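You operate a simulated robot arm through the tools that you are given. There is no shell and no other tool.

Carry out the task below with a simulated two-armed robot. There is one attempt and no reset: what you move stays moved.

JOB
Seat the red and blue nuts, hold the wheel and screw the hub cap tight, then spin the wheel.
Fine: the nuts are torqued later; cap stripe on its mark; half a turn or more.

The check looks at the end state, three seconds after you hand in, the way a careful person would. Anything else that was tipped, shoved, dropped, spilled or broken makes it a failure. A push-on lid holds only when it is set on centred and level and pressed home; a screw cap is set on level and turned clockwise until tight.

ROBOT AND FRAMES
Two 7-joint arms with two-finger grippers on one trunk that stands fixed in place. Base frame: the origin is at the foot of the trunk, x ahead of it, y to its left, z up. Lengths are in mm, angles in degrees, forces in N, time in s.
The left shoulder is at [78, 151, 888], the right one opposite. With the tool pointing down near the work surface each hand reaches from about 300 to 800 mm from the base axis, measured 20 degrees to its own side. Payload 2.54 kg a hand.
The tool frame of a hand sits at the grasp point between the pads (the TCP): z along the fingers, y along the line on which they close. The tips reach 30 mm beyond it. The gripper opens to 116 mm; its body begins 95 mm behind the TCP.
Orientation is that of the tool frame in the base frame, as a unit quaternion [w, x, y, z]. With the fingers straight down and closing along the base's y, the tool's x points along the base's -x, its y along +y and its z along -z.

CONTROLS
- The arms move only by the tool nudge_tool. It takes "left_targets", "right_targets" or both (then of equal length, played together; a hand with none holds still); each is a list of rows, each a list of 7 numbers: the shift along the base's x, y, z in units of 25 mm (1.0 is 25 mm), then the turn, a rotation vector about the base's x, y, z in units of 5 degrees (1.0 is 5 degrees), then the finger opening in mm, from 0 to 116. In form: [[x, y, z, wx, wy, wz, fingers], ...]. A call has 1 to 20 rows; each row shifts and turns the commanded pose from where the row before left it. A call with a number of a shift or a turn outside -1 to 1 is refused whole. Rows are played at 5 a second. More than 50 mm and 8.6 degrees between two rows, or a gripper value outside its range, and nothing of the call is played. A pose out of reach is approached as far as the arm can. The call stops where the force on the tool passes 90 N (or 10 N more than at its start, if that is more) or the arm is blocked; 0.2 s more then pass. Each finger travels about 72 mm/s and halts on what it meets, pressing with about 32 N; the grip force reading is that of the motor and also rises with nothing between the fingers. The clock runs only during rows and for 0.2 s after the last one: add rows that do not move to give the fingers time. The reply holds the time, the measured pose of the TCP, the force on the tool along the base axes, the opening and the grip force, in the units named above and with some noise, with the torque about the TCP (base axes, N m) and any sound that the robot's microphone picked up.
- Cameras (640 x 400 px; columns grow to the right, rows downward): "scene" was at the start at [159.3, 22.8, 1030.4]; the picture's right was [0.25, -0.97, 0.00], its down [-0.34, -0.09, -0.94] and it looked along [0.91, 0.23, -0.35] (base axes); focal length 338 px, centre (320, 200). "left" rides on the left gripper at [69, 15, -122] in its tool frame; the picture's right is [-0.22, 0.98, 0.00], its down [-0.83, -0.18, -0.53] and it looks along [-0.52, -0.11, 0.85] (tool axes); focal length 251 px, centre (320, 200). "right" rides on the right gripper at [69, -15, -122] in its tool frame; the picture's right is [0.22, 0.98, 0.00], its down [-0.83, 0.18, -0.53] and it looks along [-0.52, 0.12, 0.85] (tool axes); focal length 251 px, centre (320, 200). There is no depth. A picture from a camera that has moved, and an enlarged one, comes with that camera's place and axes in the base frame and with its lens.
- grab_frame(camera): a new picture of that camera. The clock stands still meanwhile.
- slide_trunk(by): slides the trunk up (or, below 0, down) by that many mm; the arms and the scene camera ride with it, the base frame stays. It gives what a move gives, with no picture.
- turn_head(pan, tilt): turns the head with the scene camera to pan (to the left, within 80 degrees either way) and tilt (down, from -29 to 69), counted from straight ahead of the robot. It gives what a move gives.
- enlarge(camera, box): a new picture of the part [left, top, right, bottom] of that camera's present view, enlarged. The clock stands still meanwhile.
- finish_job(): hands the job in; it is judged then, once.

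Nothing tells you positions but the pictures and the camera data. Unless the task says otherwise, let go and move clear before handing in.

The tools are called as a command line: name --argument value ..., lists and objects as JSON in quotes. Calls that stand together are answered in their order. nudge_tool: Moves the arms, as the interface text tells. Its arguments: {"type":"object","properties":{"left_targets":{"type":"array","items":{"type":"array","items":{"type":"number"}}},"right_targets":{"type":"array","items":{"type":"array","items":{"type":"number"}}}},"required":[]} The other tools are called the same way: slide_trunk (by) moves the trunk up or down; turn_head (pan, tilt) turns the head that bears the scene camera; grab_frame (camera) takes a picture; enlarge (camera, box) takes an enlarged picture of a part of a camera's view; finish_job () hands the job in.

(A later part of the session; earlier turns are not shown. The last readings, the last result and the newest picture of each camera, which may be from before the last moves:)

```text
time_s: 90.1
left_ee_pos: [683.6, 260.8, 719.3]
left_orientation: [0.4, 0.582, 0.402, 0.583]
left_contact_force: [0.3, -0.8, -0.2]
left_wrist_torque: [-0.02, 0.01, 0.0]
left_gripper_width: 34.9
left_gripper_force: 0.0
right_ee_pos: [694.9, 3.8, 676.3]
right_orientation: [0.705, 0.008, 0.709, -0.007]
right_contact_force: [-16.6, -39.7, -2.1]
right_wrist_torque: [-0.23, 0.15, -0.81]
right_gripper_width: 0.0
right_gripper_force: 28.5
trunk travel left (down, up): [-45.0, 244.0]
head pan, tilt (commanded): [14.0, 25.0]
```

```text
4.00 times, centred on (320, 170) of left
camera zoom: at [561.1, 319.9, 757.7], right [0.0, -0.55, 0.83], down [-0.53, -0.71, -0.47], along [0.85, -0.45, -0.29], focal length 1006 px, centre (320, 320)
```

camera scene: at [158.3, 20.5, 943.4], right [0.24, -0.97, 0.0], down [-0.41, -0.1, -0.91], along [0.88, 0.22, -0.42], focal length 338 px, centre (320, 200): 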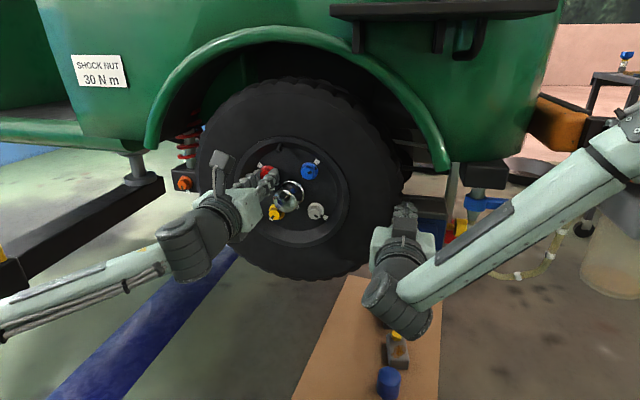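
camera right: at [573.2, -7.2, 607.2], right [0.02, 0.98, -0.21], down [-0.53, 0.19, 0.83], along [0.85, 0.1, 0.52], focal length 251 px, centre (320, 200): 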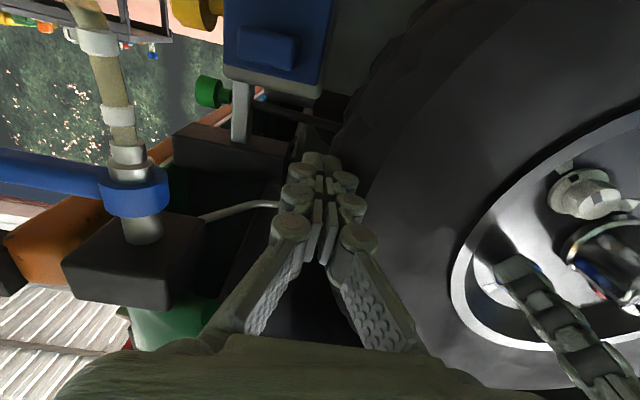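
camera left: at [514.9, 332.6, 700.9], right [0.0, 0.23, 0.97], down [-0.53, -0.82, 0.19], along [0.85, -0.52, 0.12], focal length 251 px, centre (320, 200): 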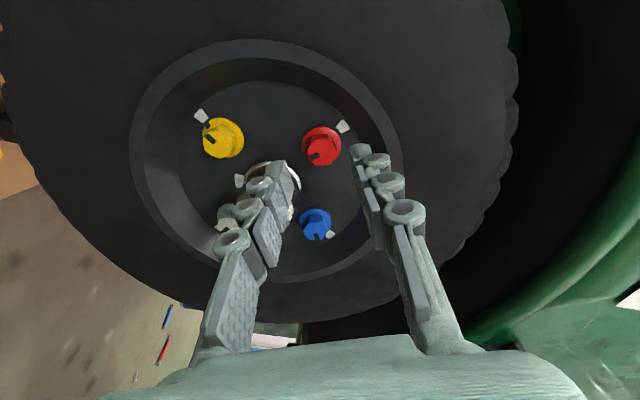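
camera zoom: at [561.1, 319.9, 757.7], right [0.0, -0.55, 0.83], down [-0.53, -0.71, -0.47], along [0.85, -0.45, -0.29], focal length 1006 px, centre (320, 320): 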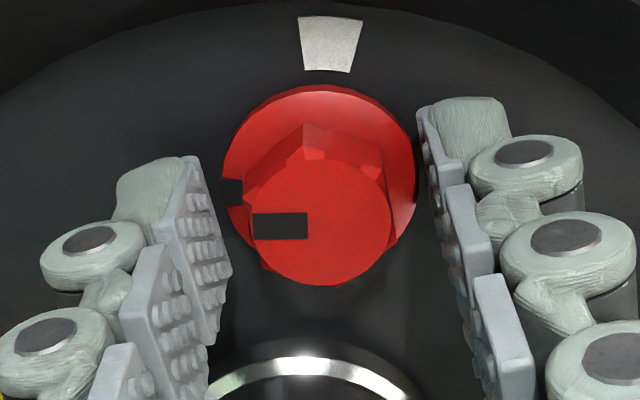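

nudge_tool --left_targets '[[0.05, 0, 0, 0, 0, 0, 35], [0, 0, 0, 0, 0, 0, 24], [0, 0, 0, 0, 0, 0, 12], [0, 0, 0, 0, 0, 0, 12], [0, 0, 0, 1, 0, 0, 12], [0, 0, 0, 1, 0, 0, 12], [0, 0, 0, 1, 0, 0, 12], [0, 0, 0, 1, 0, 0, 12], [0, 0, 0, 1, 0, 0, 12], [0, 0, 0, 1, 0, 0, 12], [0, 0, 0, 0, 0, 0, 12]]'

nudge_tool --left_targets '[[0, 0, 0, 1, 0, 0, 12], [0, 0, 0, 1, 0, 0, 12], [0, 0, 0, 1, 0, 0, 12], [0, 0, 0, 1, 0, 0, 12], [0, 0, 0, 1, 0, 0, 12], [0, 0, 0, 1, 0, 0, 12], [0, 0, 0, 0, 0, 0, 12]]'

enlarge --camera "left" --box '[260, 120, 380, 220]'

```text
time_s: 92.5
left_ee_pos: [683.9, 260.3, 717.8]
left_orientation: [0.235, 0.667, 0.235, 0.667]
left_contact_force: [-24.7, 1.5, -6.8]
left_wrist_torque: [0.0, 0.28, -0.02]
left_gripper_width: 20.8
left_gripper_force: 44.7
right_ee_pos: [694.7, 3.2, 676.3]
right_orientation: [0.705, 0.008, 0.709, -0.008]
right_contact_force: [-14.7, -39.5, -4.1]
right_wrist_torque: [-0.25, 0.21, -0.79]
right_gripper_width: 0.0
right_gripper_force: 28.2
trunk travel left (down, up): [-45.0, 244.0]
head pan, tilt (commanded): [14.0, 25.0]
```

```text
time_s: 94.1
left_ee_pos: [685.7, 260.1, 718.1]
left_orientation: [0.055, 0.705, 0.054, 0.705]
left_contact_force: [-4.4, -2.5, -5.8]
left_wrist_torque: [-0.04, 0.51, -0.12]
left_gripper_width: 21.3
left_gripper_force: 44.9
right_ee_pos: [695.7, 4.3, 675.4]
right_orientation: [0.705, 0.007, 0.709, -0.007]
right_contact_force: [-22.6, -40.1, -3.9]
right_wrist_torque: [-0.19, 0.18, -0.67]
right_gripper_width: 0.0
right_gripper_force: 29.0
trunk travel left (down, up): [-45.0, 244.0]
head pan, tilt (commanded): [14.0, 25.0]
```

```text
4.00 times, centred on (320, 170) of left
camera zoom: at [562.2, 256.3, 789.3], right [0.0, -1.0, -0.06], down [-0.53, 0.05, -0.84], along [0.85, 0.03, -0.53], focal length 1006 px, centre (320, 320)
```

zoom: 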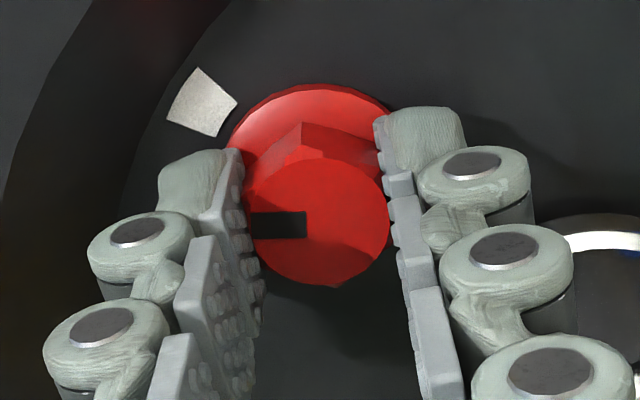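

Stripe is at about 363° (3°), still free. I'll release, roll back 60°, and regrip for the last section.

nudge_tool --left_targets '[[0, 0, 0, 0, 0, 0, 35], [0, 0, 0, 0, 0, 0, 35], [0, 0, 0, 0, 0, 0, 35], [0, 0, 0, -1, 0, 0, 35], [0, 0, 0, -1, 0, 0, 35], [0, 0, 0, -1, 0, 0, 35], [0, 0, 0, -1, 0, 0, 35], [0, 0, 0, -1, 0, 0, 35], [0, 0, 0, -1, 0, 0, 35], [0, 0, 0, -1, 0, 0, 35], [0, 0, 0, -1, 0, 0, 35], [0, 0, 0, -1, 0, 0, 35], [0, 0, 0, -1, 0, 0, 35], [0, 0, 0, -1, 0, 0, 35], [0, 0, 0, -1, 0, 0, 35], [0, 0, 0, 0, 0, 0, 35]]'

enlarge --camera "left" --box '[260, 120, 380, 220]'

enlarge --camera "scene" --box '[240, 140, 300, 190]'

```text
time_s: 97.5
left_ee_pos: [685.2, 260.9, 719.9]
left_orientation: [0.401, 0.582, 0.4, 0.583]
left_contact_force: [-0.5, -0.3, -0.1]
left_wrist_torque: [0.0, 0.03, -0.02]
left_gripper_width: 34.9
left_gripper_force: 0.2
right_ee_pos: [695.4, 3.5, 676.6]
right_orientation: [0.705, 0.007, 0.709, -0.007]
right_contact_force: [-18.0, -40.1, -1.9]
right_wrist_torque: [-0.15, 0.14, -0.75]
right_gripper_width: 0.2
right_gripper_force: 28.9
trunk travel left (down, up): [-45.0, 244.0]
head pan, tilt (commanded): [14.0, 25.0]
```

```text
4.00 times, centred on (320, 170) of left
camera zoom: at [562.2, 320.0, 758.1], right [0.0, -0.55, 0.83], down [-0.53, -0.71, -0.47], along [0.85, -0.45, -0.29], focal length 1006 px, centre (320, 320)
```

zoom: 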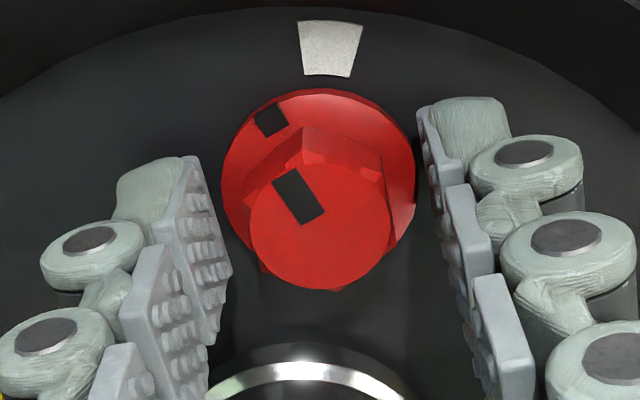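

```text
8.00 times, centred on (270, 165) of scene
camera zoom: at [157.9, 20.6, 943.5], right [0.24, -0.97, 0.0], down [-0.41, -0.1, -0.91], along [0.88, 0.22, -0.42], focal length 2705 px, centre (720, 480)
```

zoom: 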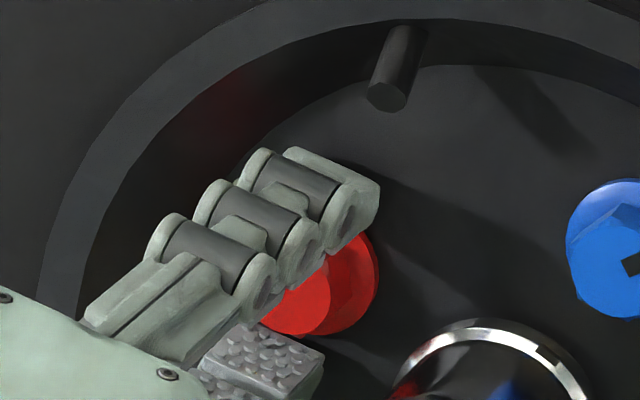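

The stripe is about 30° short of its mark in this clear view. I'll grip and turn 30°, then go on in small steps until torque rises.

nudge_tool --left_targets '[[0.05, 0, 0, 0, 0, 0, 35], [0, 0, 0, 0, 0, 0, 24], [0, 0, 0, 0, 0, 0, 12], [0, 0, 0, 0, 0, 0, 12], [0, 0, 0, 1, 0, 0, 12], [0, 0, 0, 1, 0, 0, 12], [0, 0, 0, 1, 0, 0, 12], [0, 0, 0, 1, 0, 0, 12], [0, 0, 0, 1, 0, 0, 12], [0, 0, 0, 1, 0, 0, 12], [0, 0, 0, 0, 0, 0, 12]]'

nudge_tool --left_targets '[[0, 0, 0, 0.8, 0, 0, 12], [0, 0, 0, 0, 0, 0, 12]]'

nudge_tool --left_targets '[[0, 0, 0, 0.8, 0, 0, 12], [0, 0, 0, 0, 0, 0, 12]]'

enlarge --camera "left" --box '[260, 120, 380, 220]'

```text
time_s: 99.9
left_ee_pos: [685.0, 260.9, 719.1]
left_orientation: [0.235, 0.667, 0.235, 0.667]
left_contact_force: [-28.3, -0.3, -5.7]
left_wrist_torque: [0.01, 0.1, -0.08]
left_gripper_width: 21.0
left_gripper_force: 45.1
right_ee_pos: [695.7, 3.5, 675.9]
right_orientation: [0.705, 0.007, 0.709, -0.007]
right_contact_force: [-15.1, -39.9, -4.1]
right_wrist_torque: [-0.19, 0.14, -0.77]
right_gripper_width: 0.1
right_gripper_force: 28.9
trunk travel left (down, up): [-45.0, 244.0]
head pan, tilt (commanded): [14.0, 25.0]
```

```text
time_s: 100.5
left_ee_pos: [687.2, 261.0, 719.1]
left_orientation: [0.211, 0.675, 0.212, 0.675]
left_contact_force: [-26.7, -2.5, -7.4]
left_wrist_torque: [0.01, 0.12, -0.13]
left_gripper_width: 21.2
left_gripper_force: 44.9
right_ee_pos: [694.4, 3.4, 676.4]
right_orientation: [0.704, 0.007, 0.71, -0.007]
right_contact_force: [-17.7, -40.0, -3.3]
right_wrist_torque: [-0.19, 0.13, -0.74]
right_gripper_width: 0.0
right_gripper_force: 28.6
trunk travel left (down, up): [-45.0, 244.0]
head pan, tilt (commanded): [14.0, 25.0]
```

```text
time_s: 101.1
left_ee_pos: [685.5, 260.7, 718.2]
left_orientation: [0.187, 0.682, 0.188, 0.682]
left_contact_force: [-20.1, -3.4, -7.4]
left_wrist_torque: [0.0, 0.09, -0.12]
left_gripper_width: 21.4
left_gripper_force: 44.5
right_ee_pos: [695.6, 4.8, 676.9]
right_orientation: [0.705, 0.008, 0.709, -0.008]
right_contact_force: [-21.3, -40.5, -3.2]
right_wrist_torque: [-0.2, 0.15, -0.74]
right_gripper_width: 0.1
right_gripper_force: 28.9
trunk travel left (down, up): [-45.0, 244.0]
head pan, tilt (commanded): [14.0, 25.0]
```

```text
4.00 times, centred on (320, 170) of left
camera zoom: at [562.9, 283.1, 786.1], right [0.0, -0.95, 0.32], down [-0.53, -0.27, -0.8], along [0.85, -0.17, -0.51], focal length 1006 px, centre (320, 320)
```

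zoom: 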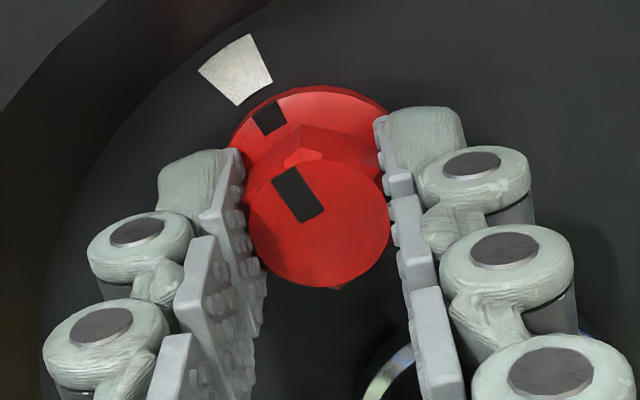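

nudge_tool --left_targets '[[0, 0, 0, 0.8, 0, 0, 12], [0, 0, 0, 0, 0, 0, 12]]'

nudge_tool --left_targets '[[0, 0, 0, 0.8, 0, 0, 12], [0, 0, 0, 0, 0, 0, 12]]'

nudge_tool --left_targets '[[0, 0, 0, 0.8, 0, 0, 12], [0, 0, 0, 0, 0, 0, 12]]'

enlarge --camera "left" --box '[260, 120, 380, 220]'

```text
time_s: 101.7
left_ee_pos: [685.9, 260.4, 719.1]
left_orientation: [0.163, 0.688, 0.163, 0.688]
left_contact_force: [-20.5, -4.4, -7.8]
left_wrist_torque: [-0.04, -0.04, -0.1]
left_gripper_width: 21.0
left_gripper_force: 45.0
right_ee_pos: [695.2, 4.4, 677.2]
right_orientation: [0.705, 0.007, 0.71, -0.006]
right_contact_force: [-21.2, -40.6, -2.0]
right_wrist_torque: [-0.2, 0.18, -0.67]
right_gripper_width: 0.1
right_gripper_force: 28.5
trunk travel left (down, up): [-45.0, 244.0]
head pan, tilt (commanded): [14.0, 25.0]
```

```text
time_s: 102.3
left_ee_pos: [685.5, 261.2, 719.3]
left_orientation: [0.14, 0.693, 0.14, 0.693]
left_contact_force: [-19.2, -5.4, -7.2]
left_wrist_torque: [-0.01, 0.04, -0.16]
left_gripper_width: 21.2
left_gripper_force: 44.7
right_ee_pos: [696.3, 4.6, 676.7]
right_orientation: [0.705, 0.007, 0.709, -0.007]
right_contact_force: [-23.2, -42.4, -3.4]
right_wrist_torque: [-0.18, 0.15, -0.71]
right_gripper_width: 0.0
right_gripper_force: 28.5
trunk travel left (down, up): [-45.0, 244.0]
head pan, tilt (commanded): [14.0, 25.0]
```

```text
time_s: 102.9
left_ee_pos: [684.5, 259.9, 718.9]
left_orientation: [0.116, 0.697, 0.116, 0.698]
left_contact_force: [-15.1, -4.5, -6.9]
left_wrist_torque: [-0.03, -0.08, -0.07]
left_gripper_width: 21.3
left_gripper_force: 45.6
right_ee_pos: [696.1, 3.9, 677.5]
right_orientation: [0.706, 0.008, 0.708, -0.007]
right_contact_force: [-23.4, -40.9, -4.2]
right_wrist_torque: [-0.22, 0.11, -0.72]
right_gripper_width: 0.1
right_gripper_force: 28.8
trunk travel left (down, up): [-45.0, 244.0]
head pan, tilt (commanded): [14.0, 25.0]
```

```text
4.00 times, centred on (320, 170) of left
camera zoom: at [563.0, 268.6, 789.3], right [0.0, -0.99, 0.11], down [-0.53, -0.09, -0.84], along [0.85, -0.06, -0.53], focal length 1006 px, centre (320, 320)
```

zoom: 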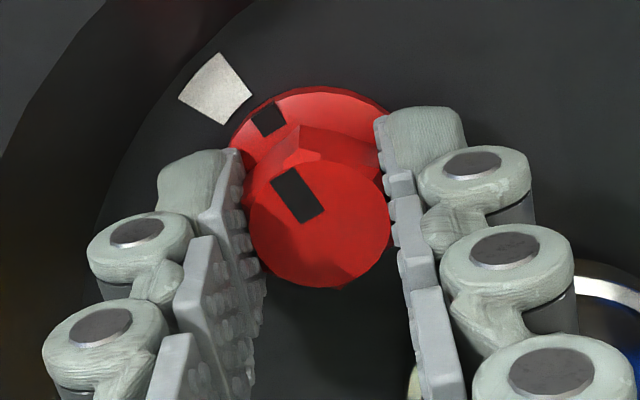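

nudge_tool --left_targets '[[0, 0, 0, 0.8, 0, 0, 12], [0, 0, 0, 0, 0, 0, 12]]'

nudge_tool --left_targets '[[0, 0, 0, 0.8, 0, 0, 12], [0, 0, 0, 0, 0, 0, 12]]'

nudge_tool --left_targets '[[0, 0, 0, 0.8, 0, 0, 12], [0, 0, 0, 0, 0, 0, 12]]'

enlarge --camera "left" --box '[260, 120, 380, 220]'

```text
time_s: 103.5
left_ee_pos: [685.0, 260.4, 720.0]
left_orientation: [0.091, 0.701, 0.09, 0.702]
left_contact_force: [-16.1, -4.3, -6.2]
left_wrist_torque: [-0.07, -0.1, -0.09]
left_gripper_width: 21.3
left_gripper_force: 45.0
right_ee_pos: [696.0, 3.6, 676.0]
right_orientation: [0.706, 0.007, 0.708, -0.007]
right_contact_force: [-22.9, -41.2, -3.0]
right_wrist_torque: [-0.17, 0.16, -0.7]
right_gripper_width: 0.0
right_gripper_force: 28.4
trunk travel left (down, up): [-45.0, 244.0]
head pan, tilt (commanded): [14.0, 25.0]
```

```text
time_s: 104.1
left_ee_pos: [685.9, 261.3, 719.2]
left_orientation: [0.065, 0.704, 0.066, 0.704]
left_contact_force: [-14.0, -5.6, -5.0]
left_wrist_torque: [-0.04, -0.19, -0.08]
left_gripper_width: 21.7
left_gripper_force: 45.1
right_ee_pos: [695.4, 4.5, 677.5]
right_orientation: [0.706, 0.007, 0.708, -0.007]
right_contact_force: [-22.5, -40.4, -2.9]
right_wrist_torque: [-0.17, 0.14, -0.75]
right_gripper_width: 0.0
right_gripper_force: 28.3
trunk travel left (down, up): [-45.0, 244.0]
head pan, tilt (commanded): [14.0, 25.0]
```

```text
time_s: 104.7
left_ee_pos: [686.2, 261.4, 719.0]
left_orientation: [0.041, 0.706, 0.043, 0.706]
left_contact_force: [-21.8, -2.8, -6.6]
left_wrist_torque: [-0.04, -0.23, -0.03]
left_gripper_width: 21.9
left_gripper_force: 45.0
right_ee_pos: [694.9, 5.0, 676.9]
right_orientation: [0.706, 0.007, 0.708, -0.007]
right_contact_force: [-18.9, -39.5, -3.4]
right_wrist_torque: [-0.2, 0.13, -0.74]
right_gripper_width: 0.0
right_gripper_force: 28.4
trunk travel left (down, up): [-45.0, 244.0]
head pan, tilt (commanded): [14.0, 25.0]
```

```text
4.00 times, centred on (320, 170) of left
camera zoom: at [563.1, 253.8, 789.5], right [0.0, -1.0, -0.1], down [-0.53, 0.08, -0.84], along [0.85, 0.05, -0.53], focal length 1006 px, centre (320, 320)
```

zoom: 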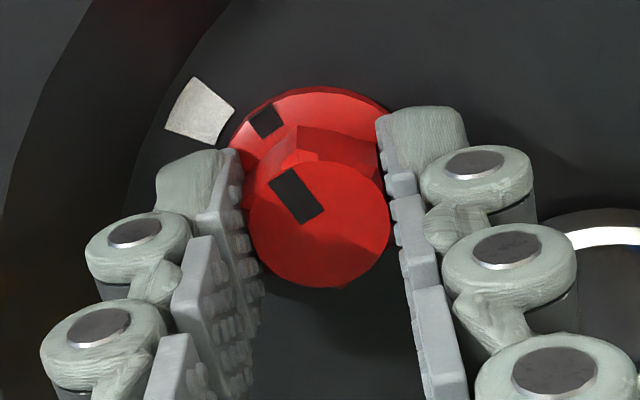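

Red has begun to resist in the same way blue did, about 28° past its mark. I'll release it and back off a little to compare its height off the disc with a seated reference nut.

nudge_tool --left_targets '[[0, 0, 0, 0, 0, 0, 35], [0, 0, 0, 0, 0, 0, 35], [0, 0, 0, 0, 0, 0, 35], [-0.4, 0, 0, 0, 0, 0, 38], [-0.4, 0, 0, 0, 0, 0, 40], [0, 0, 0, -1, 0, 0, 40], [0, 0, 0, -1, 0, 0, 40], [0, 0, 0, -1, 0, 0, 40], [0, 0, 0, -1, 0, 0, 40], [0, 0, 0, -1, 0, 0, 40], [0, 0, 0, -1, 0, 0, 40], [0, 0, 0, -1, 0, 0, 40], [0, 0, 0, -1, 0, 0, 40], [0, 0, 0, -1, 0, 0, 40], [0, 0, 0, -1, 0, 0, 40], [0, 0, 0, -1, 0, 0, 40], [0, 0, 0, -1, 0, 0, 40], [0, 0, 0, 0, 0, 0, 40], [0, 0, 0, 0, 0, 0, 40]]'

enlarge --camera "left" --box '[260, 100, 380, 200]'

grab_frame --camera "left"

enlarge --camera "scene" --box '[235, 130, 355, 230]'

```text
time_s: 108.7
left_ee_pos: [666.2, 259.5, 719.7]
left_orientation: [0.39, 0.59, 0.39, 0.589]
left_contact_force: [-0.1, 0.5, 0.7]
left_wrist_torque: [-0.01, 0.03, 0.02]
left_gripper_width: 39.9
left_gripper_force: 0.1
right_ee_pos: [696.1, 3.6, 676.5]
right_orientation: [0.706, 0.008, 0.708, -0.007]
right_contact_force: [-18.8, -39.5, -1.4]
right_wrist_torque: [-0.08, 0.11, -0.73]
right_gripper_width: 0.0
right_gripper_force: 29.0
trunk travel left (down, up): [-45.0, 244.0]
head pan, tilt (commanded): [14.0, 25.0]
```

```text
4.00 times, centred on (320, 150) of left
camera zoom: at [543.4, 318.6, 759.8], right [0.0, -0.58, 0.81], down [-0.53, -0.69, -0.49], along [0.85, -0.44, -0.31], focal length 1006 px, centre (320, 400)
```

zoom: 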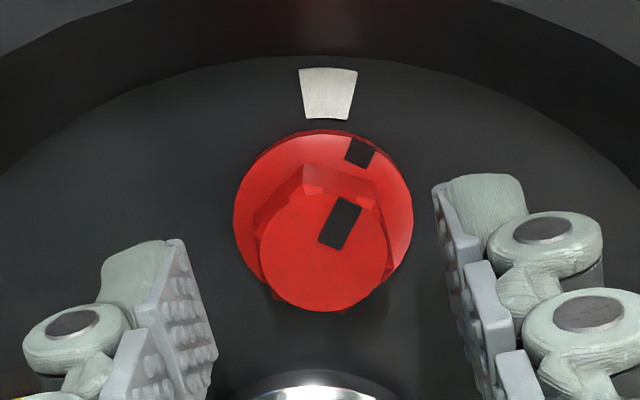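

```text
taken
camera left: at [543.4, 318.6, 759.8], right [0.0, -0.58, 0.81], down [-0.53, -0.69, -0.49], along [0.85, -0.44, -0.31], focal length 251 px, centre (320, 200)
```

left: 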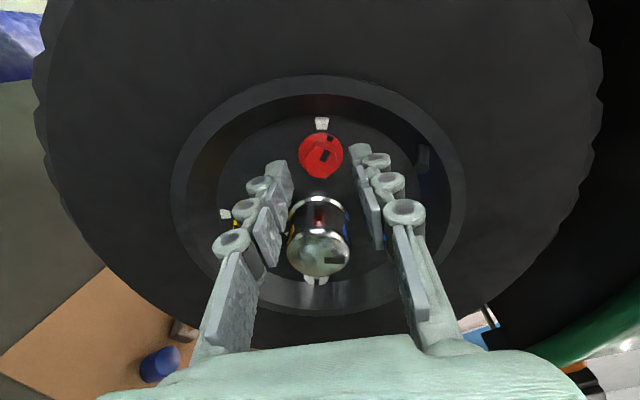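

```text
4.00 times, centred on (295, 180) of scene
camera zoom: at [157.9, 20.6, 943.5], right [0.24, -0.97, 0.0], down [-0.41, -0.1, -0.91], along [0.88, 0.22, -0.42], focal length 1353 px, centre (420, 280)
```

zoom: 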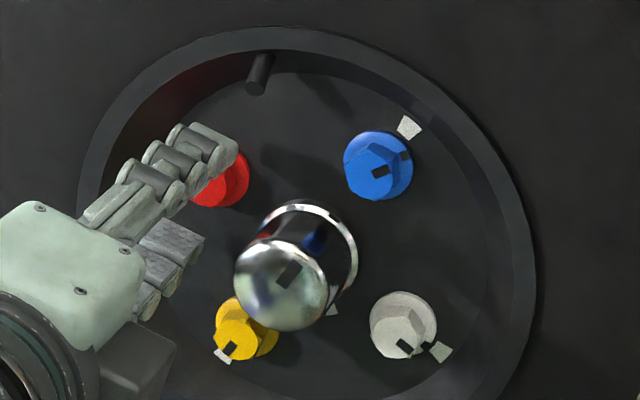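

Now I'll take the equivalent view of the seated yellow nut (rotated 90° around the hub) for comparison: back out, shift down, and roll to 23°.

nudge_tool --left_targets '[[-0.6, 0, 0, 0, 0, 0, 40], [-0.6, 0, 0, -1, 0, 0, 40], [0, 0, -0.2, -1, 0, 0, 40], [0, 0, -0.2, -1, 0, 0, 40], [0, 0, -0.2, -1, 0, 0, 40], [0, 0, -0.2, -1, 0, 0, 40], [0, 0, -0.2, -1, 0, 0, 40], [0, 0, -0.2, -1, 0, 0, 40], [0, 0, -0.2, -1, 0, 0, 40], [0, 0, -0.2, -1, 0, 0, 40], [0, -0.1, -0.2, -1, 0, 0, 40], [0, -0.1, -0.2, -1, 0, 0, 40], [0, -0.1, -0.2, -1, 0, 0, 40], [0, -0.1, -0.2, -1, 0, 0, 40], [0, -0.04, -0.2, -1, 0, 0, 40], [0, 0, -0.2, -1, 0, 0, 40], [0, 0, -0.2, -1, 0, 0, 40], [0, 0, -0.16, -1, 0, 0, 40], [0, 0, 0, -1, 0, 0, 40], [0, 0, 0, 0, 0, 0, 40]]'

grab_frame --camera "left"

grab_frame --camera "scene"

```text
time_s: 112.9
left_ee_pos: [636.3, 251.8, 640.2]
left_orientation: [0.693, 0.142, 0.692, 0.142]
left_contact_force: [-1.3, -0.2, 0.0]
left_wrist_torque: [-0.03, -0.01, -0.02]
left_gripper_width: 40.2
left_gripper_force: 0.0
right_ee_pos: [694.7, 4.8, 676.2]
right_orientation: [0.706, 0.008, 0.708, -0.008]
right_contact_force: [-18.8, -40.6, -2.8]
right_wrist_torque: [-0.05, 0.08, -0.72]
right_gripper_width: 0.0
right_gripper_force: 28.2
trunk travel left (down, up): [-45.0, 244.0]
head pan, tilt (commanded): [14.0, 25.0]
```

```text
taken
camera left: at [513.4, 291.1, 582.3], right [0.0, 0.82, 0.58], down [-0.53, -0.49, 0.69], along [0.85, -0.31, 0.44], focal length 251 px, centre (320, 200)
```

left: 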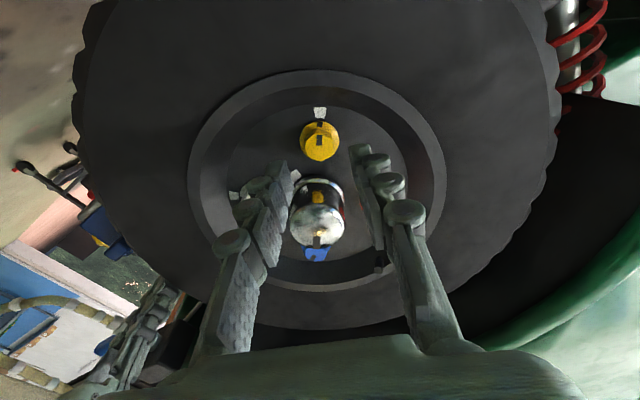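

```text
taken
camera scene: at [157.9, 20.6, 943.5], right [0.24, -0.97, 0.0], down [-0.41, -0.1, -0.91], along [0.88, 0.22, -0.42], focal length 338 px, centre (320, 200)
```

scene: 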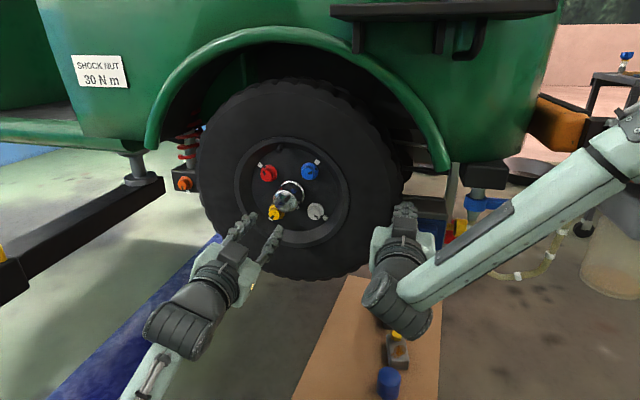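

nudge_tool --left_targets '[[0.6, -0.1, 0, 0, 0, 0, 40], [0.58, 0, 0, 0, 0, 0, 40], [0, 0, 0, 0, 0, 0, 40], [0, 0, 0, 0, 0, 0, 40]]'

enlarge --camera "left" --box '[260, 100, 380, 200]'

```text
time_s: 113.9
left_ee_pos: [665.3, 246.9, 638.3]
left_orientation: [0.693, 0.142, 0.692, 0.141]
left_contact_force: [0.1, -0.6, 0.1]
left_wrist_torque: [-0.02, 0.0, 0.0]
left_gripper_width: 39.9
left_gripper_force: 0.1
right_ee_pos: [695.9, 3.1, 676.4]
right_orientation: [0.705, 0.008, 0.709, -0.007]
right_contact_force: [-18.1, -39.9, -1.8]
right_wrist_torque: [-0.04, 0.09, -0.75]
right_gripper_width: 0.1
right_gripper_force: 28.7
trunk travel left (down, up): [-45.0, 244.0]
head pan, tilt (commanded): [14.0, 25.0]
```

```text
4.00 times, centred on (320, 150) of left
camera zoom: at [543.1, 288.5, 581.8], right [0.0, 0.81, 0.58], down [-0.53, -0.49, 0.69], along [0.84, -0.31, 0.44], focal length 1006 px, centre (320, 400)
```

zoom: 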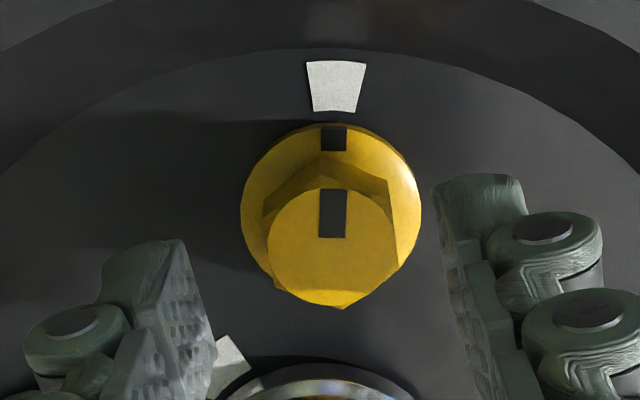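

enlarge --camera "left" --box '[295, 110, 345, 180]'

enlarge --camera "left" --box '[295, 110, 350, 145]'

```text
5.71 times, centred on (320, 145) of left
camera zoom: at [543.1, 288.5, 581.8], right [0.0, 0.81, 0.58], down [-0.53, -0.49, 0.69], along [0.84, -0.31, 0.44], focal length 1437 px, centre (320, 514)
```

zoom: 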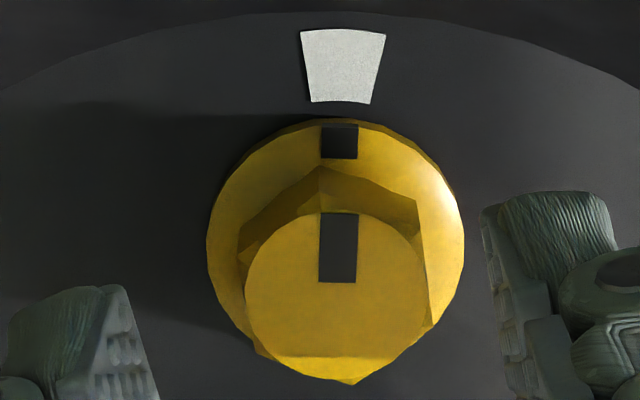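

```text
11.43 times, centred on (322, 128) of left
camera zoom: at [543.1, 288.5, 581.8], right [0.0, 0.81, 0.58], down [-0.53, -0.49, 0.69], along [0.84, -0.31, 0.44], focal length 2874 px, centre (291, 1029)
```

zoom: 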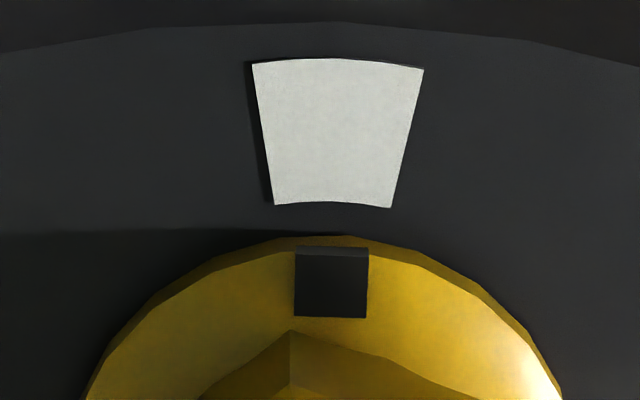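

Yellow's notch is exactly on its mark. I'll return to the red nut for the same magnified view.

nudge_tool --left_targets '[[-0.6, 0, 0, 0, 0, 0, 40], [-0.58, 0, 0, 1, 0, 0, 40], [0, 0, 0.2, 1, 0, 0, 40], [0, 0, 0.2, 1, 0, 0, 40], [0, 0, 0.2, 1, 0, 0, 40], [0, 0, 0.2, 1, 0, 0, 40], [0, 0, 0.2, 1, 0, 0, 40], [0, 0, 0.2, 1, 0, 0, 40], [0, 0.05, 0.2, 1, 0, 0, 40], [0, 0.1, 0.2, 1, 0, 0, 40], [0, 0.1, 0.2, 1, 0, 0, 40], [0, 0.1, 0.2, 1, 0, 0, 40], [0, 0.1, 0.2, 1, 0, 0, 40], [0, 0.1, 0.2, 1, 0, 0, 40], [0, 0, 0.2, 1, 0, 0, 40], [0, 0, 0.2, 1, 0, 0, 40], [0, 0, 0.2, 1, 0, 0, 40], [0, 0, 0.05, 1, 0, 0, 40], [0, 0, 0, 1, 0, 0, 40], [0, 0, 0, 0, 0, 0, 40]]'

nudge_tool --left_targets '[[0.6, 0, 0, 0, 0, 0, 40], [0.6, 0, 0, 0, 0, 0, 40], [0, 0, 0, 0, 0, 0, 40], [0, 0, 0, 0, 0, 0, 40]]'

enlarge --camera "left" --box '[295, 110, 345, 180]'

enlarge --camera "left" --box '[295, 110, 350, 145]'

```text
time_s: 118.1
left_ee_pos: [636.2, 260.8, 716.3]
left_orientation: [0.39, 0.59, 0.389, 0.59]
left_contact_force: [0.2, 0.2, 0.2]
left_wrist_torque: [-0.03, 0.0, -0.03]
left_gripper_width: 39.8
left_gripper_force: 0.2
right_ee_pos: [694.4, 4.2, 676.9]
right_orientation: [0.706, 0.008, 0.708, -0.007]
right_contact_force: [-17.9, -39.7, -2.0]
right_wrist_torque: [-0.08, 0.07, -0.7]
right_gripper_width: 0.1
right_gripper_force: 29.2
trunk travel left (down, up): [-45.0, 244.0]
head pan, tilt (commanded): [14.0, 25.0]
```

```text
time_s: 119.1
left_ee_pos: [665.7, 261.1, 717.3]
left_orientation: [0.39, 0.589, 0.39, 0.59]
left_contact_force: [0.1, -0.2, 0.8]
left_wrist_torque: [0.03, 0.02, 0.02]
left_gripper_width: 40.1
left_gripper_force: 0.1
right_ee_pos: [695.5, 4.8, 675.9]
right_orientation: [0.705, 0.008, 0.709, -0.008]
right_contact_force: [-17.6, -39.9, -2.4]
right_wrist_torque: [-0.06, 0.07, -0.73]
right_gripper_width: 0.1
right_gripper_force: 28.5
trunk travel left (down, up): [-45.0, 244.0]
head pan, tilt (commanded): [14.0, 25.0]
```

```text
5.71 times, centred on (320, 145) of left
camera zoom: at [543.5, 318.5, 757.9], right [0.0, -0.58, 0.81], down [-0.53, -0.69, -0.49], along [0.85, -0.44, -0.31], focal length 1437 px, centre (320, 514)
```

zoom: 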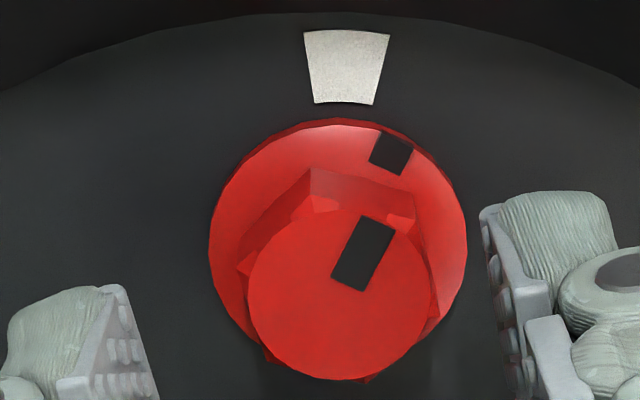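

```text
11.43 times, centred on (322, 128) of left
camera zoom: at [543.5, 318.5, 757.9], right [0.0, -0.58, 0.81], down [-0.53, -0.69, -0.49], along [0.85, -0.44, -0.31], focal length 2874 px, centre (291, 1029)
```

zoom: 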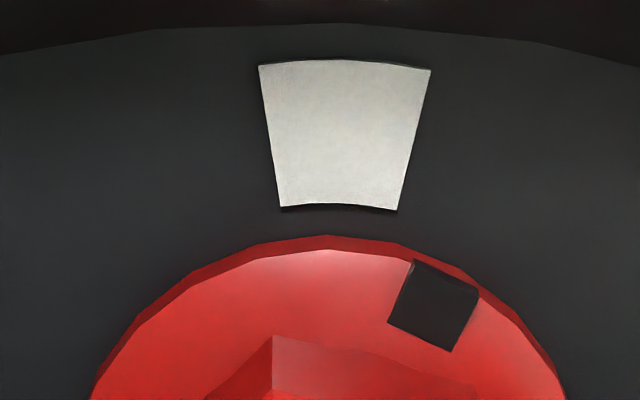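

The magnified views show red is now at the same depth as the seated yellow nut, but its notch is about 27° past the mark (the joint allows some extra turn). To match the seated nuts I'll ease red back so its stripe sits on the mark.

nudge_tool --left_targets '[[0.35, 0, 0.1, 0, 0, 0, 38], [0.35, 0, 0, 0, 0, 0, 36], [0, 0, 0, 0, 0, 0, 36], [0, 0, 0, 0, 0, 0, 24], [0, 0, 0, 0, 0, 0, 12], [0, 0, 0, 0, 0, 0, 12]]'

enlarge --camera "left" --box '[260, 120, 380, 220]'

nudge_tool --left_targets '[[0, 0, 0, -1, 0, 0, 12], [0, 0, 0, -1, 0, 0, 12], [0, 0, 0, -1, 0, 0, 12], [0, 0, 0, -1, 0, 0, 12], [0, 0, 0, 0, 0, 0, 12]]'

enlarge --camera "left" --box '[260, 120, 380, 220]'

```text
time_s: 120.5
left_ee_pos: [684.0, 261.5, 718.9]
left_orientation: [0.391, 0.589, 0.39, 0.59]
left_contact_force: [4.3, -1.1, 2.0]
left_wrist_torque: [-0.09, -0.02, -0.02]
left_gripper_width: 21.5
left_gripper_force: 44.8
right_ee_pos: [695.9, 4.4, 676.5]
right_orientation: [0.706, 0.007, 0.708, -0.006]
right_contact_force: [-18.6, -40.6, -2.7]
right_wrist_torque: [-0.02, 0.06, -0.74]
right_gripper_width: 0.0
right_gripper_force: 28.8
trunk travel left (down, up): [-45.0, 244.0]
head pan, tilt (commanded): [14.0, 25.0]
```

```text
4.00 times, centred on (320, 170) of left
camera zoom: at [560.9, 318.4, 760.5], right [0.0, -0.58, 0.81], down [-0.53, -0.69, -0.49], along [0.85, -0.44, -0.31], focal length 1006 px, centre (320, 320)
```

zoom: 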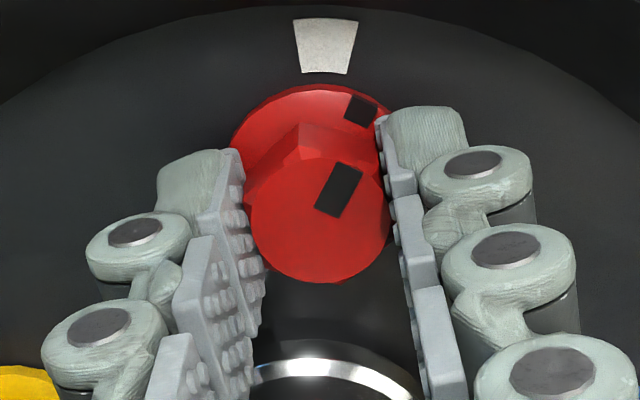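

```text
time_s: 121.7
left_ee_pos: [683.6, 259.3, 719.8]
left_orientation: [0.488, 0.513, 0.486, 0.513]
left_contact_force: [-4.1, -0.3, 1.9]
left_wrist_torque: [0.08, -0.03, 0.23]
left_gripper_width: 22.7
left_gripper_force: 45.1
right_ee_pos: [695.7, 4.4, 676.5]
right_orientation: [0.705, 0.008, 0.709, -0.007]
right_contact_force: [-13.1, -38.2, -1.3]
right_wrist_torque: [-0.08, 0.01, -0.79]
right_gripper_width: 0.3
right_gripper_force: 28.7
trunk travel left (down, up): [-45.0, 244.0]
head pan, tilt (commanded): [14.0, 25.0]
```

```text
4.00 times, centred on (320, 170) of left
camera zoom: at [560.8, 328.7, 737.9], right [0.0, -0.26, 0.96], down [-0.53, -0.81, -0.22], along [0.85, -0.52, -0.14], focal length 1006 px, centre (320, 320)
```

zoom: 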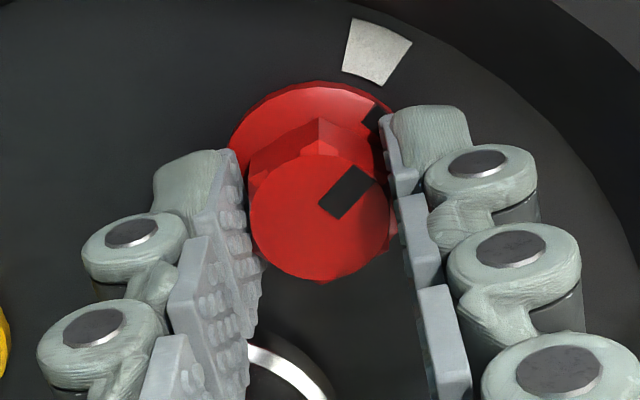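

The nut resisted turning back and the grip slipped partway; it's snug. I'll look at where it stands now.

nudge_tool --left_targets '[[0, 0, 0, 0, 0, 0, 36], [0, 0, 0, 0, 0, 0, 36], [0, 0, 0, 0, 0, 0, 36], [0, 0, 0, 1, 0, 0, 36], [0, 0, 0, 1, 0, 0, 36], [0, 0, 0, 1, 0, 0, 36], [0, 0, 0, 1, 0, 0, 36], [0, 0, 0, 0, 0, 0, 36]]'

enlarge --camera "left" --box '[260, 120, 380, 220]'

```text
time_s: 123.5
left_ee_pos: [683.9, 260.4, 717.2]
left_orientation: [0.39, 0.59, 0.389, 0.59]
left_contact_force: [0.1, -0.1, -0.5]
left_wrist_torque: [0.0, 0.0, -0.01]
left_gripper_width: 35.9
left_gripper_force: 0.0
right_ee_pos: [694.5, 3.3, 677.0]
right_orientation: [0.706, 0.008, 0.708, -0.007]
right_contact_force: [-19.4, -40.1, -1.7]
right_wrist_torque: [-0.04, 0.07, -0.77]
right_gripper_width: 0.2
right_gripper_force: 29.2
trunk travel left (down, up): [-45.0, 244.0]
head pan, tilt (commanded): [14.0, 25.0]
```

```text
4.00 times, centred on (320, 170) of left
camera zoom: at [560.7, 318.6, 759.6], right [0.0, -0.58, 0.81], down [-0.53, -0.69, -0.49], along [0.85, -0.43, -0.31], focal length 1006 px, centre (320, 320)
```

zoom: 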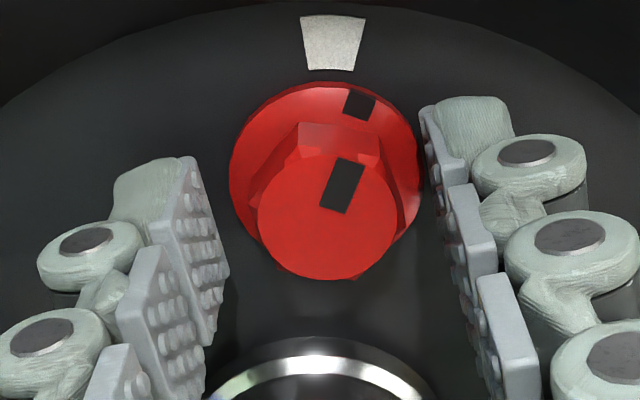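

Red has come back to roughly 20° past. I'll align the grip with its flats (roll ~105°) and ease it back further toward the mark.

nudge_tool --left_targets '[[0, 0, 0.06, -1, 0, 0, 36], [0, 0, 0, -0.6, 0, 0, 36], [0, 0, 0, 0, 0, 0, 24], [0, 0, 0, 0, 0, 0, 12], [0, 0, 0, 0, 0, 0, 12]]'

nudge_tool --left_targets '[[0, 0, 0, -1, 0, 0, 12], [0, 0, 0, -1, 0, 0, 12], [0, 0, 0, -1, 0, 0, 12], [0, 0, 0, 0, 0, 0, 12]]'

enlarge --camera "left" --box '[260, 120, 380, 220]'

```text
time_s: 124.7
left_ee_pos: [683.5, 261.0, 720.7]
left_orientation: [0.429, 0.562, 0.43, 0.561]
left_contact_force: [-1.2, 2.3, -1.2]
left_wrist_torque: [-0.01, 0.03, 0.08]
left_gripper_width: 21.2
left_gripper_force: 45.0
right_ee_pos: [695.2, 4.4, 676.4]
right_orientation: [0.705, 0.007, 0.709, -0.007]
right_contact_force: [-19.4, -41.3, -3.3]
right_wrist_torque: [-0.01, 0.04, -0.74]
right_gripper_width: 0.0
right_gripper_force: 28.2
trunk travel left (down, up): [-45.0, 244.0]
head pan, tilt (commanded): [14.0, 25.0]
```

```text
time_s: 125.7
left_ee_pos: [684.0, 260.2, 720.0]
left_orientation: [0.5, 0.499, 0.501, 0.5]
left_contact_force: [-4.3, 1.7, -5.3]
left_wrist_torque: [0.1, 0.15, 0.51]
left_gripper_width: 22.4
left_gripper_force: 44.8
right_ee_pos: [694.5, 5.0, 675.8]
right_orientation: [0.705, 0.007, 0.709, -0.007]
right_contact_force: [-18.2, -40.7, -2.9]
right_wrist_torque: [0.05, -0.01, -0.76]
right_gripper_width: 0.0
right_gripper_force: 28.9
trunk travel left (down, up): [-45.0, 244.0]
head pan, tilt (commanded): [14.0, 25.0]
```

```text
4.00 times, centred on (320, 170) of left
camera zoom: at [561.0, 329.9, 734.9], right [0.0, -0.21, 0.98], down [-0.53, -0.83, -0.18], along [0.85, -0.52, -0.11], focal length 1006 px, centre (320, 320)
```

zoom: 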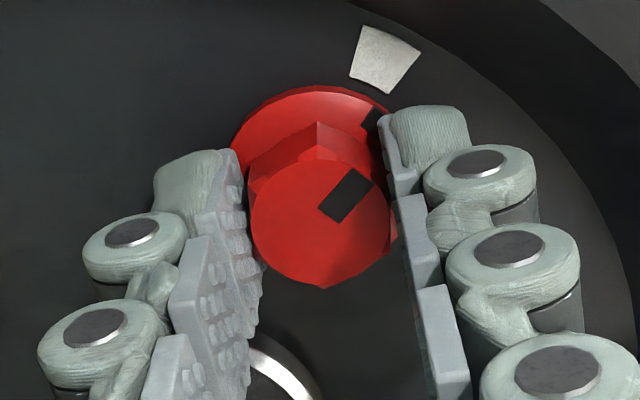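

Red is firmly snug now (it resists being loosened), so both nuts are seated. I'll release red, back out, and move in front of the hub cap at roll ~10° with the fingers open wide.

nudge_tool --left_targets '[[0, 0, 0, 0, 0, 0, 36], [0, 0, 0, 0, 0, 0, 36], [0, 0, 0, 0, 0, 0, 38], [-0.6, 0, 0, 0, 0, 0, 38], [-0.7, 0, 0, 0, 0, 0, 38], [-0.7, 0, 0, 0, 0, 0, 45], [0, 0, 0, 0, 0, 0, 45]]'

nudge_tool --left_targets '[[0, -0.15, -0.1, -1, 0, 0, 50], [0, -0.15, -0.1, -1, 0, 0, 55], [0, -0.15, -0.1, -1, 0, 0, 60], [0, -0.15, -0.1, -1, 0, 0, 66], [0, -0.15, -0.1, -1, 0, 0, 66], [0, -0.15, -0.1, -1, 0, 0, 66], [0, -0.15, -0.1, -1, 0, 0, 66], [0, -0.15, -0.1, -1, 0, 0, 66], [0, -0.15, -0.1, -1, 0, 0, 66], [0, -0.15, -0.1, -1, 0, 0, 66], [0, -0.15, -0.1, -1, 0, 0, 66], [0, -0.15, -0.1, -1, 0, 0, 66], [0, 0, -0.1, -1, 0, 0, 66], [0, 0, -0.08, -1, 0, 0, 66], [0, 0, 0, -1, 0, 0, 66], [0, 0, 0, -1, 0, 0, 66], [0, 0, 0, 0, 0, 0, 66]]'

grab_frame --camera "left"

enlarge --camera "left" --box '[250, 80, 390, 200]'

enlarge --camera "scene" --box '[235, 130, 355, 230]'

```text
time_s: 127.3
left_ee_pos: [633.3, 260.5, 720.9]
left_orientation: [0.499, 0.501, 0.499, 0.501]
left_contact_force: [0.0, 0.0, -0.4]
left_wrist_torque: [-0.01, -0.04, -0.02]
left_gripper_width: 44.9
left_gripper_force: 0.1
right_ee_pos: [696.6, 4.8, 677.4]
right_orientation: [0.706, 0.008, 0.709, -0.007]
right_contact_force: [-17.8, -39.4, -1.1]
right_wrist_torque: [-0.06, 0.07, -0.73]
right_gripper_width: 0.0
right_gripper_force: 28.4
trunk travel left (down, up): [-45.0, 244.0]
head pan, tilt (commanded): [14.0, 25.0]
```

```text
time_s: 130.9
left_ee_pos: [633.5, 215.8, 686.7]
left_orientation: [0.705, 0.063, 0.704, 0.061]
left_contact_force: [-0.2, 0.3, -0.3]
left_wrist_torque: [0.01, -0.01, 0.02]
left_gripper_width: 66.0
left_gripper_force: 0.0
right_ee_pos: [695.9, 5.5, 677.1]
right_orientation: [0.706, 0.008, 0.708, -0.007]
right_contact_force: [-18.2, -39.3, -1.6]
right_wrist_torque: [-0.02, 0.05, -0.75]
right_gripper_width: 0.1
right_gripper_force: 28.5
trunk travel left (down, up): [-45.0, 244.0]
head pan, tilt (commanded): [14.0, 25.0]
```

```text
taken
camera left: at [511.0, 242.4, 620.1], right [0.0, 0.92, 0.38], down [-0.53, -0.32, 0.78], along [0.84, -0.2, 0.49], focal length 251 px, centre (320, 200)
```

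left: 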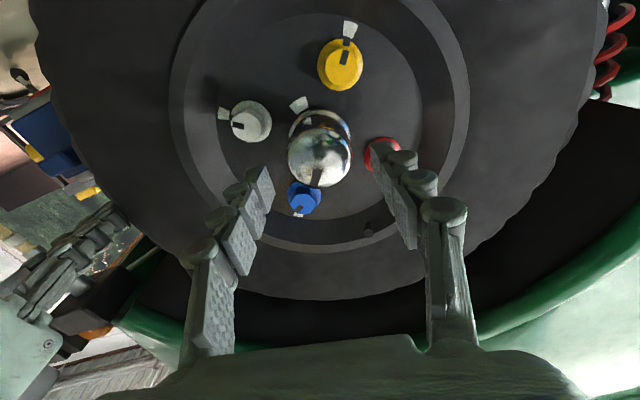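

```text
3.33 times, centred on (320, 140) of left
camera zoom: at [511.0, 242.4, 620.1], right [0.0, 0.92, 0.38], down [-0.53, -0.32, 0.78], along [0.84, -0.2, 0.49], focal length 838 px, centre (320, 400)
```

zoom: 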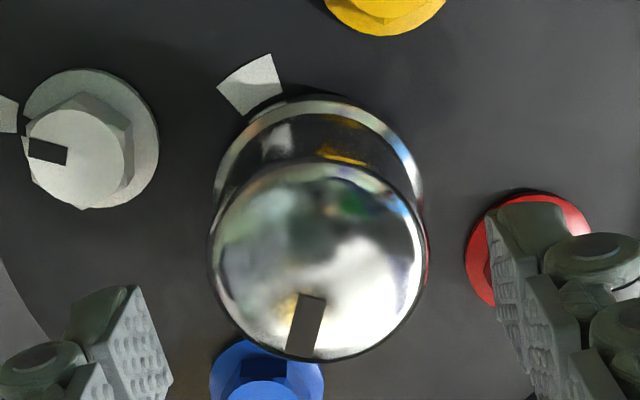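

```text
4.00 times, centred on (295, 180) of scene
camera zoom: at [157.9, 20.6, 943.5], right [0.24, -0.97, 0.0], down [-0.41, -0.1, -0.91], along [0.88, 0.22, -0.42], focal length 1353 px, centre (420, 280)
```

zoom: 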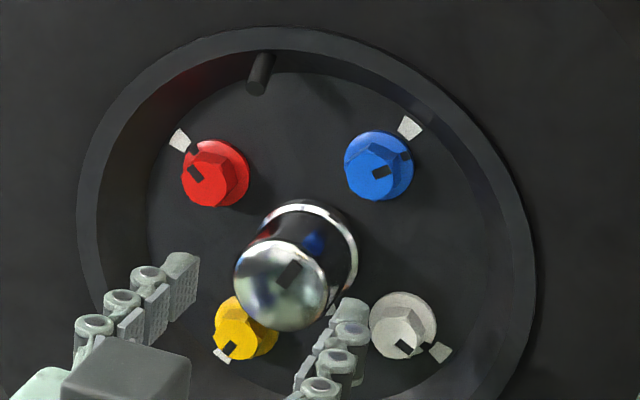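

The cap is centred near y=215.3, z=684.7, and its stripe must turn about 137° clockwise to reach its mark. I'll advance so the pads straddle the cap, with the tips stopping short of the nut faces.

nudge_tool --left_targets '[[0, -0.02, -0.08, 0, 0, 0, 60], [0.5, 0, 0, 0, 0, 0, 58], [0.5, 0, 0, 0, 0, 0, 58], [0.46, 0, 0, 0, 0, 0, 58], [0, 0, 0, 0, 0, 0, 58], [0, 0, 0, 0, 0, 0, 58]]'

enlarge --camera "left" --box '[250, 110, 390, 230]'

enlarge --camera "scene" --box '[235, 130, 355, 230]'

```text
time_s: 132.3
left_ee_pos: [670.2, 215.5, 684.2]
left_orientation: [0.705, 0.062, 0.704, 0.062]
left_contact_force: [0.4, 1.4, 1.1]
left_wrist_torque: [0.06, -0.03, 0.0]
left_gripper_width: 58.0
left_gripper_force: 0.1
right_ee_pos: [695.5, 4.5, 676.1]
right_orientation: [0.706, 0.008, 0.709, -0.007]
right_contact_force: [-18.1, -39.2, -2.6]
right_wrist_torque: [-0.03, 0.05, -0.76]
right_gripper_width: 0.1
right_gripper_force: 28.8
trunk travel left (down, up): [-45.0, 244.0]
head pan, tilt (commanded): [14.0, 25.0]
```

```text
3.33 times, centred on (320, 170) of left
camera zoom: at [547.5, 242.2, 618.3], right [0.0, 0.92, 0.38], down [-0.54, -0.32, 0.78], along [0.84, -0.2, 0.49], focal length 838 px, centre (320, 300)
```

zoom: 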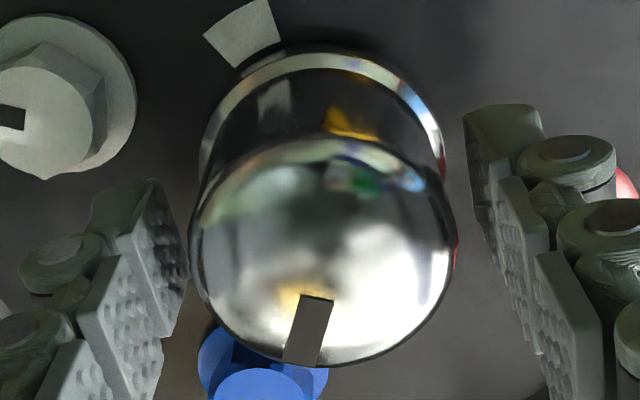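

```text
4.00 times, centred on (295, 180) of scene
camera zoom: at [157.9, 20.6, 943.5], right [0.24, -0.97, 0.0], down [-0.41, -0.1, -0.91], along [0.88, 0.22, -0.42], focal length 1353 px, centre (420, 280)
```

zoom: 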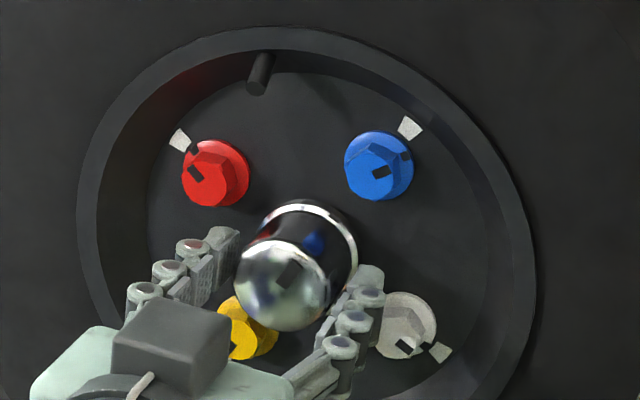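

Centred nicely around the cap. I'll close on it and turn 40° clockwise, then check.

nudge_tool --left_targets '[[0, 0, 0, 0, 0, 0, 48], [0, 0, 0, 0, 0, 0, 36], [0, 0, 0, 0, 0, 0, 36], [0, 0, 0, 0, 0, 0, 36]]'

nudge_tool --left_targets '[[0, 0, 0, 1, 0, 0, 36], [0, 0, 0, 1, 0, 0, 36], [0, 0, 0, 1, 0, 0, 36], [0, 0, 0, 1, 0, 0, 36], [0, 0, 0, 0, 0, 0, 36]]'

enlarge --camera "left" --box '[250, 110, 390, 230]'

```text
time_s: 133.3
left_ee_pos: [669.9, 215.6, 684.2]
left_orientation: [0.705, 0.062, 0.704, 0.062]
left_contact_force: [-0.5, 2.0, 0.2]
left_wrist_torque: [0.0, 0.0, 0.03]
left_gripper_width: 47.6
left_gripper_force: 45.1
right_ee_pos: [695.1, 5.5, 676.7]
right_orientation: [0.706, 0.007, 0.709, -0.006]
right_contact_force: [-17.3, -40.3, -2.8]
right_wrist_torque: [0.0, 0.04, -0.77]
right_gripper_width: 0.2
right_gripper_force: 28.7
trunk travel left (down, up): [-45.0, 244.0]
head pan, tilt (commanded): [14.0, 25.0]
```

```text
time_s: 134.5
left_ee_pos: [670.5, 215.3, 684.4]
left_orientation: [0.683, 0.183, 0.683, 0.185]
left_contact_force: [3.2, 4.6, 1.0]
left_wrist_torque: [-0.04, -0.18, 0.02]
left_gripper_width: 47.6
left_gripper_force: 44.7
right_ee_pos: [695.1, 3.6, 675.8]
right_orientation: [0.706, 0.008, 0.709, -0.007]
right_contact_force: [-19.6, -40.7, -2.2]
right_wrist_torque: [-0.01, 0.04, -0.71]
right_gripper_width: 0.0
right_gripper_force: 28.4
trunk travel left (down, up): [-45.0, 244.0]
head pan, tilt (commanded): [14.0, 25.0]
```

```text
3.33 times, centred on (320, 170) of left
camera zoom: at [547.5, 263.4, 631.8], right [0.0, 0.74, 0.68], down [-0.53, -0.57, 0.62], along [0.85, -0.36, 0.39], focal length 838 px, centre (320, 300)
```

zoom: 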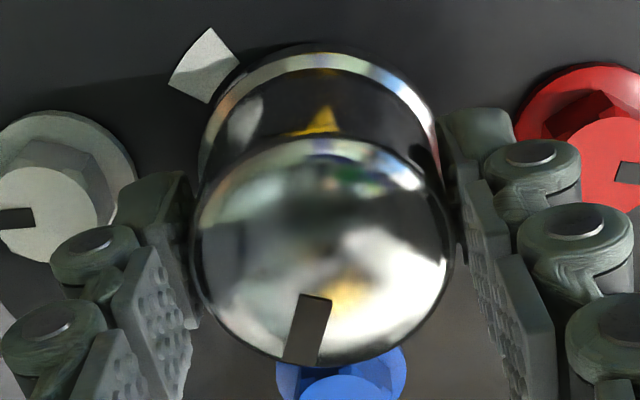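

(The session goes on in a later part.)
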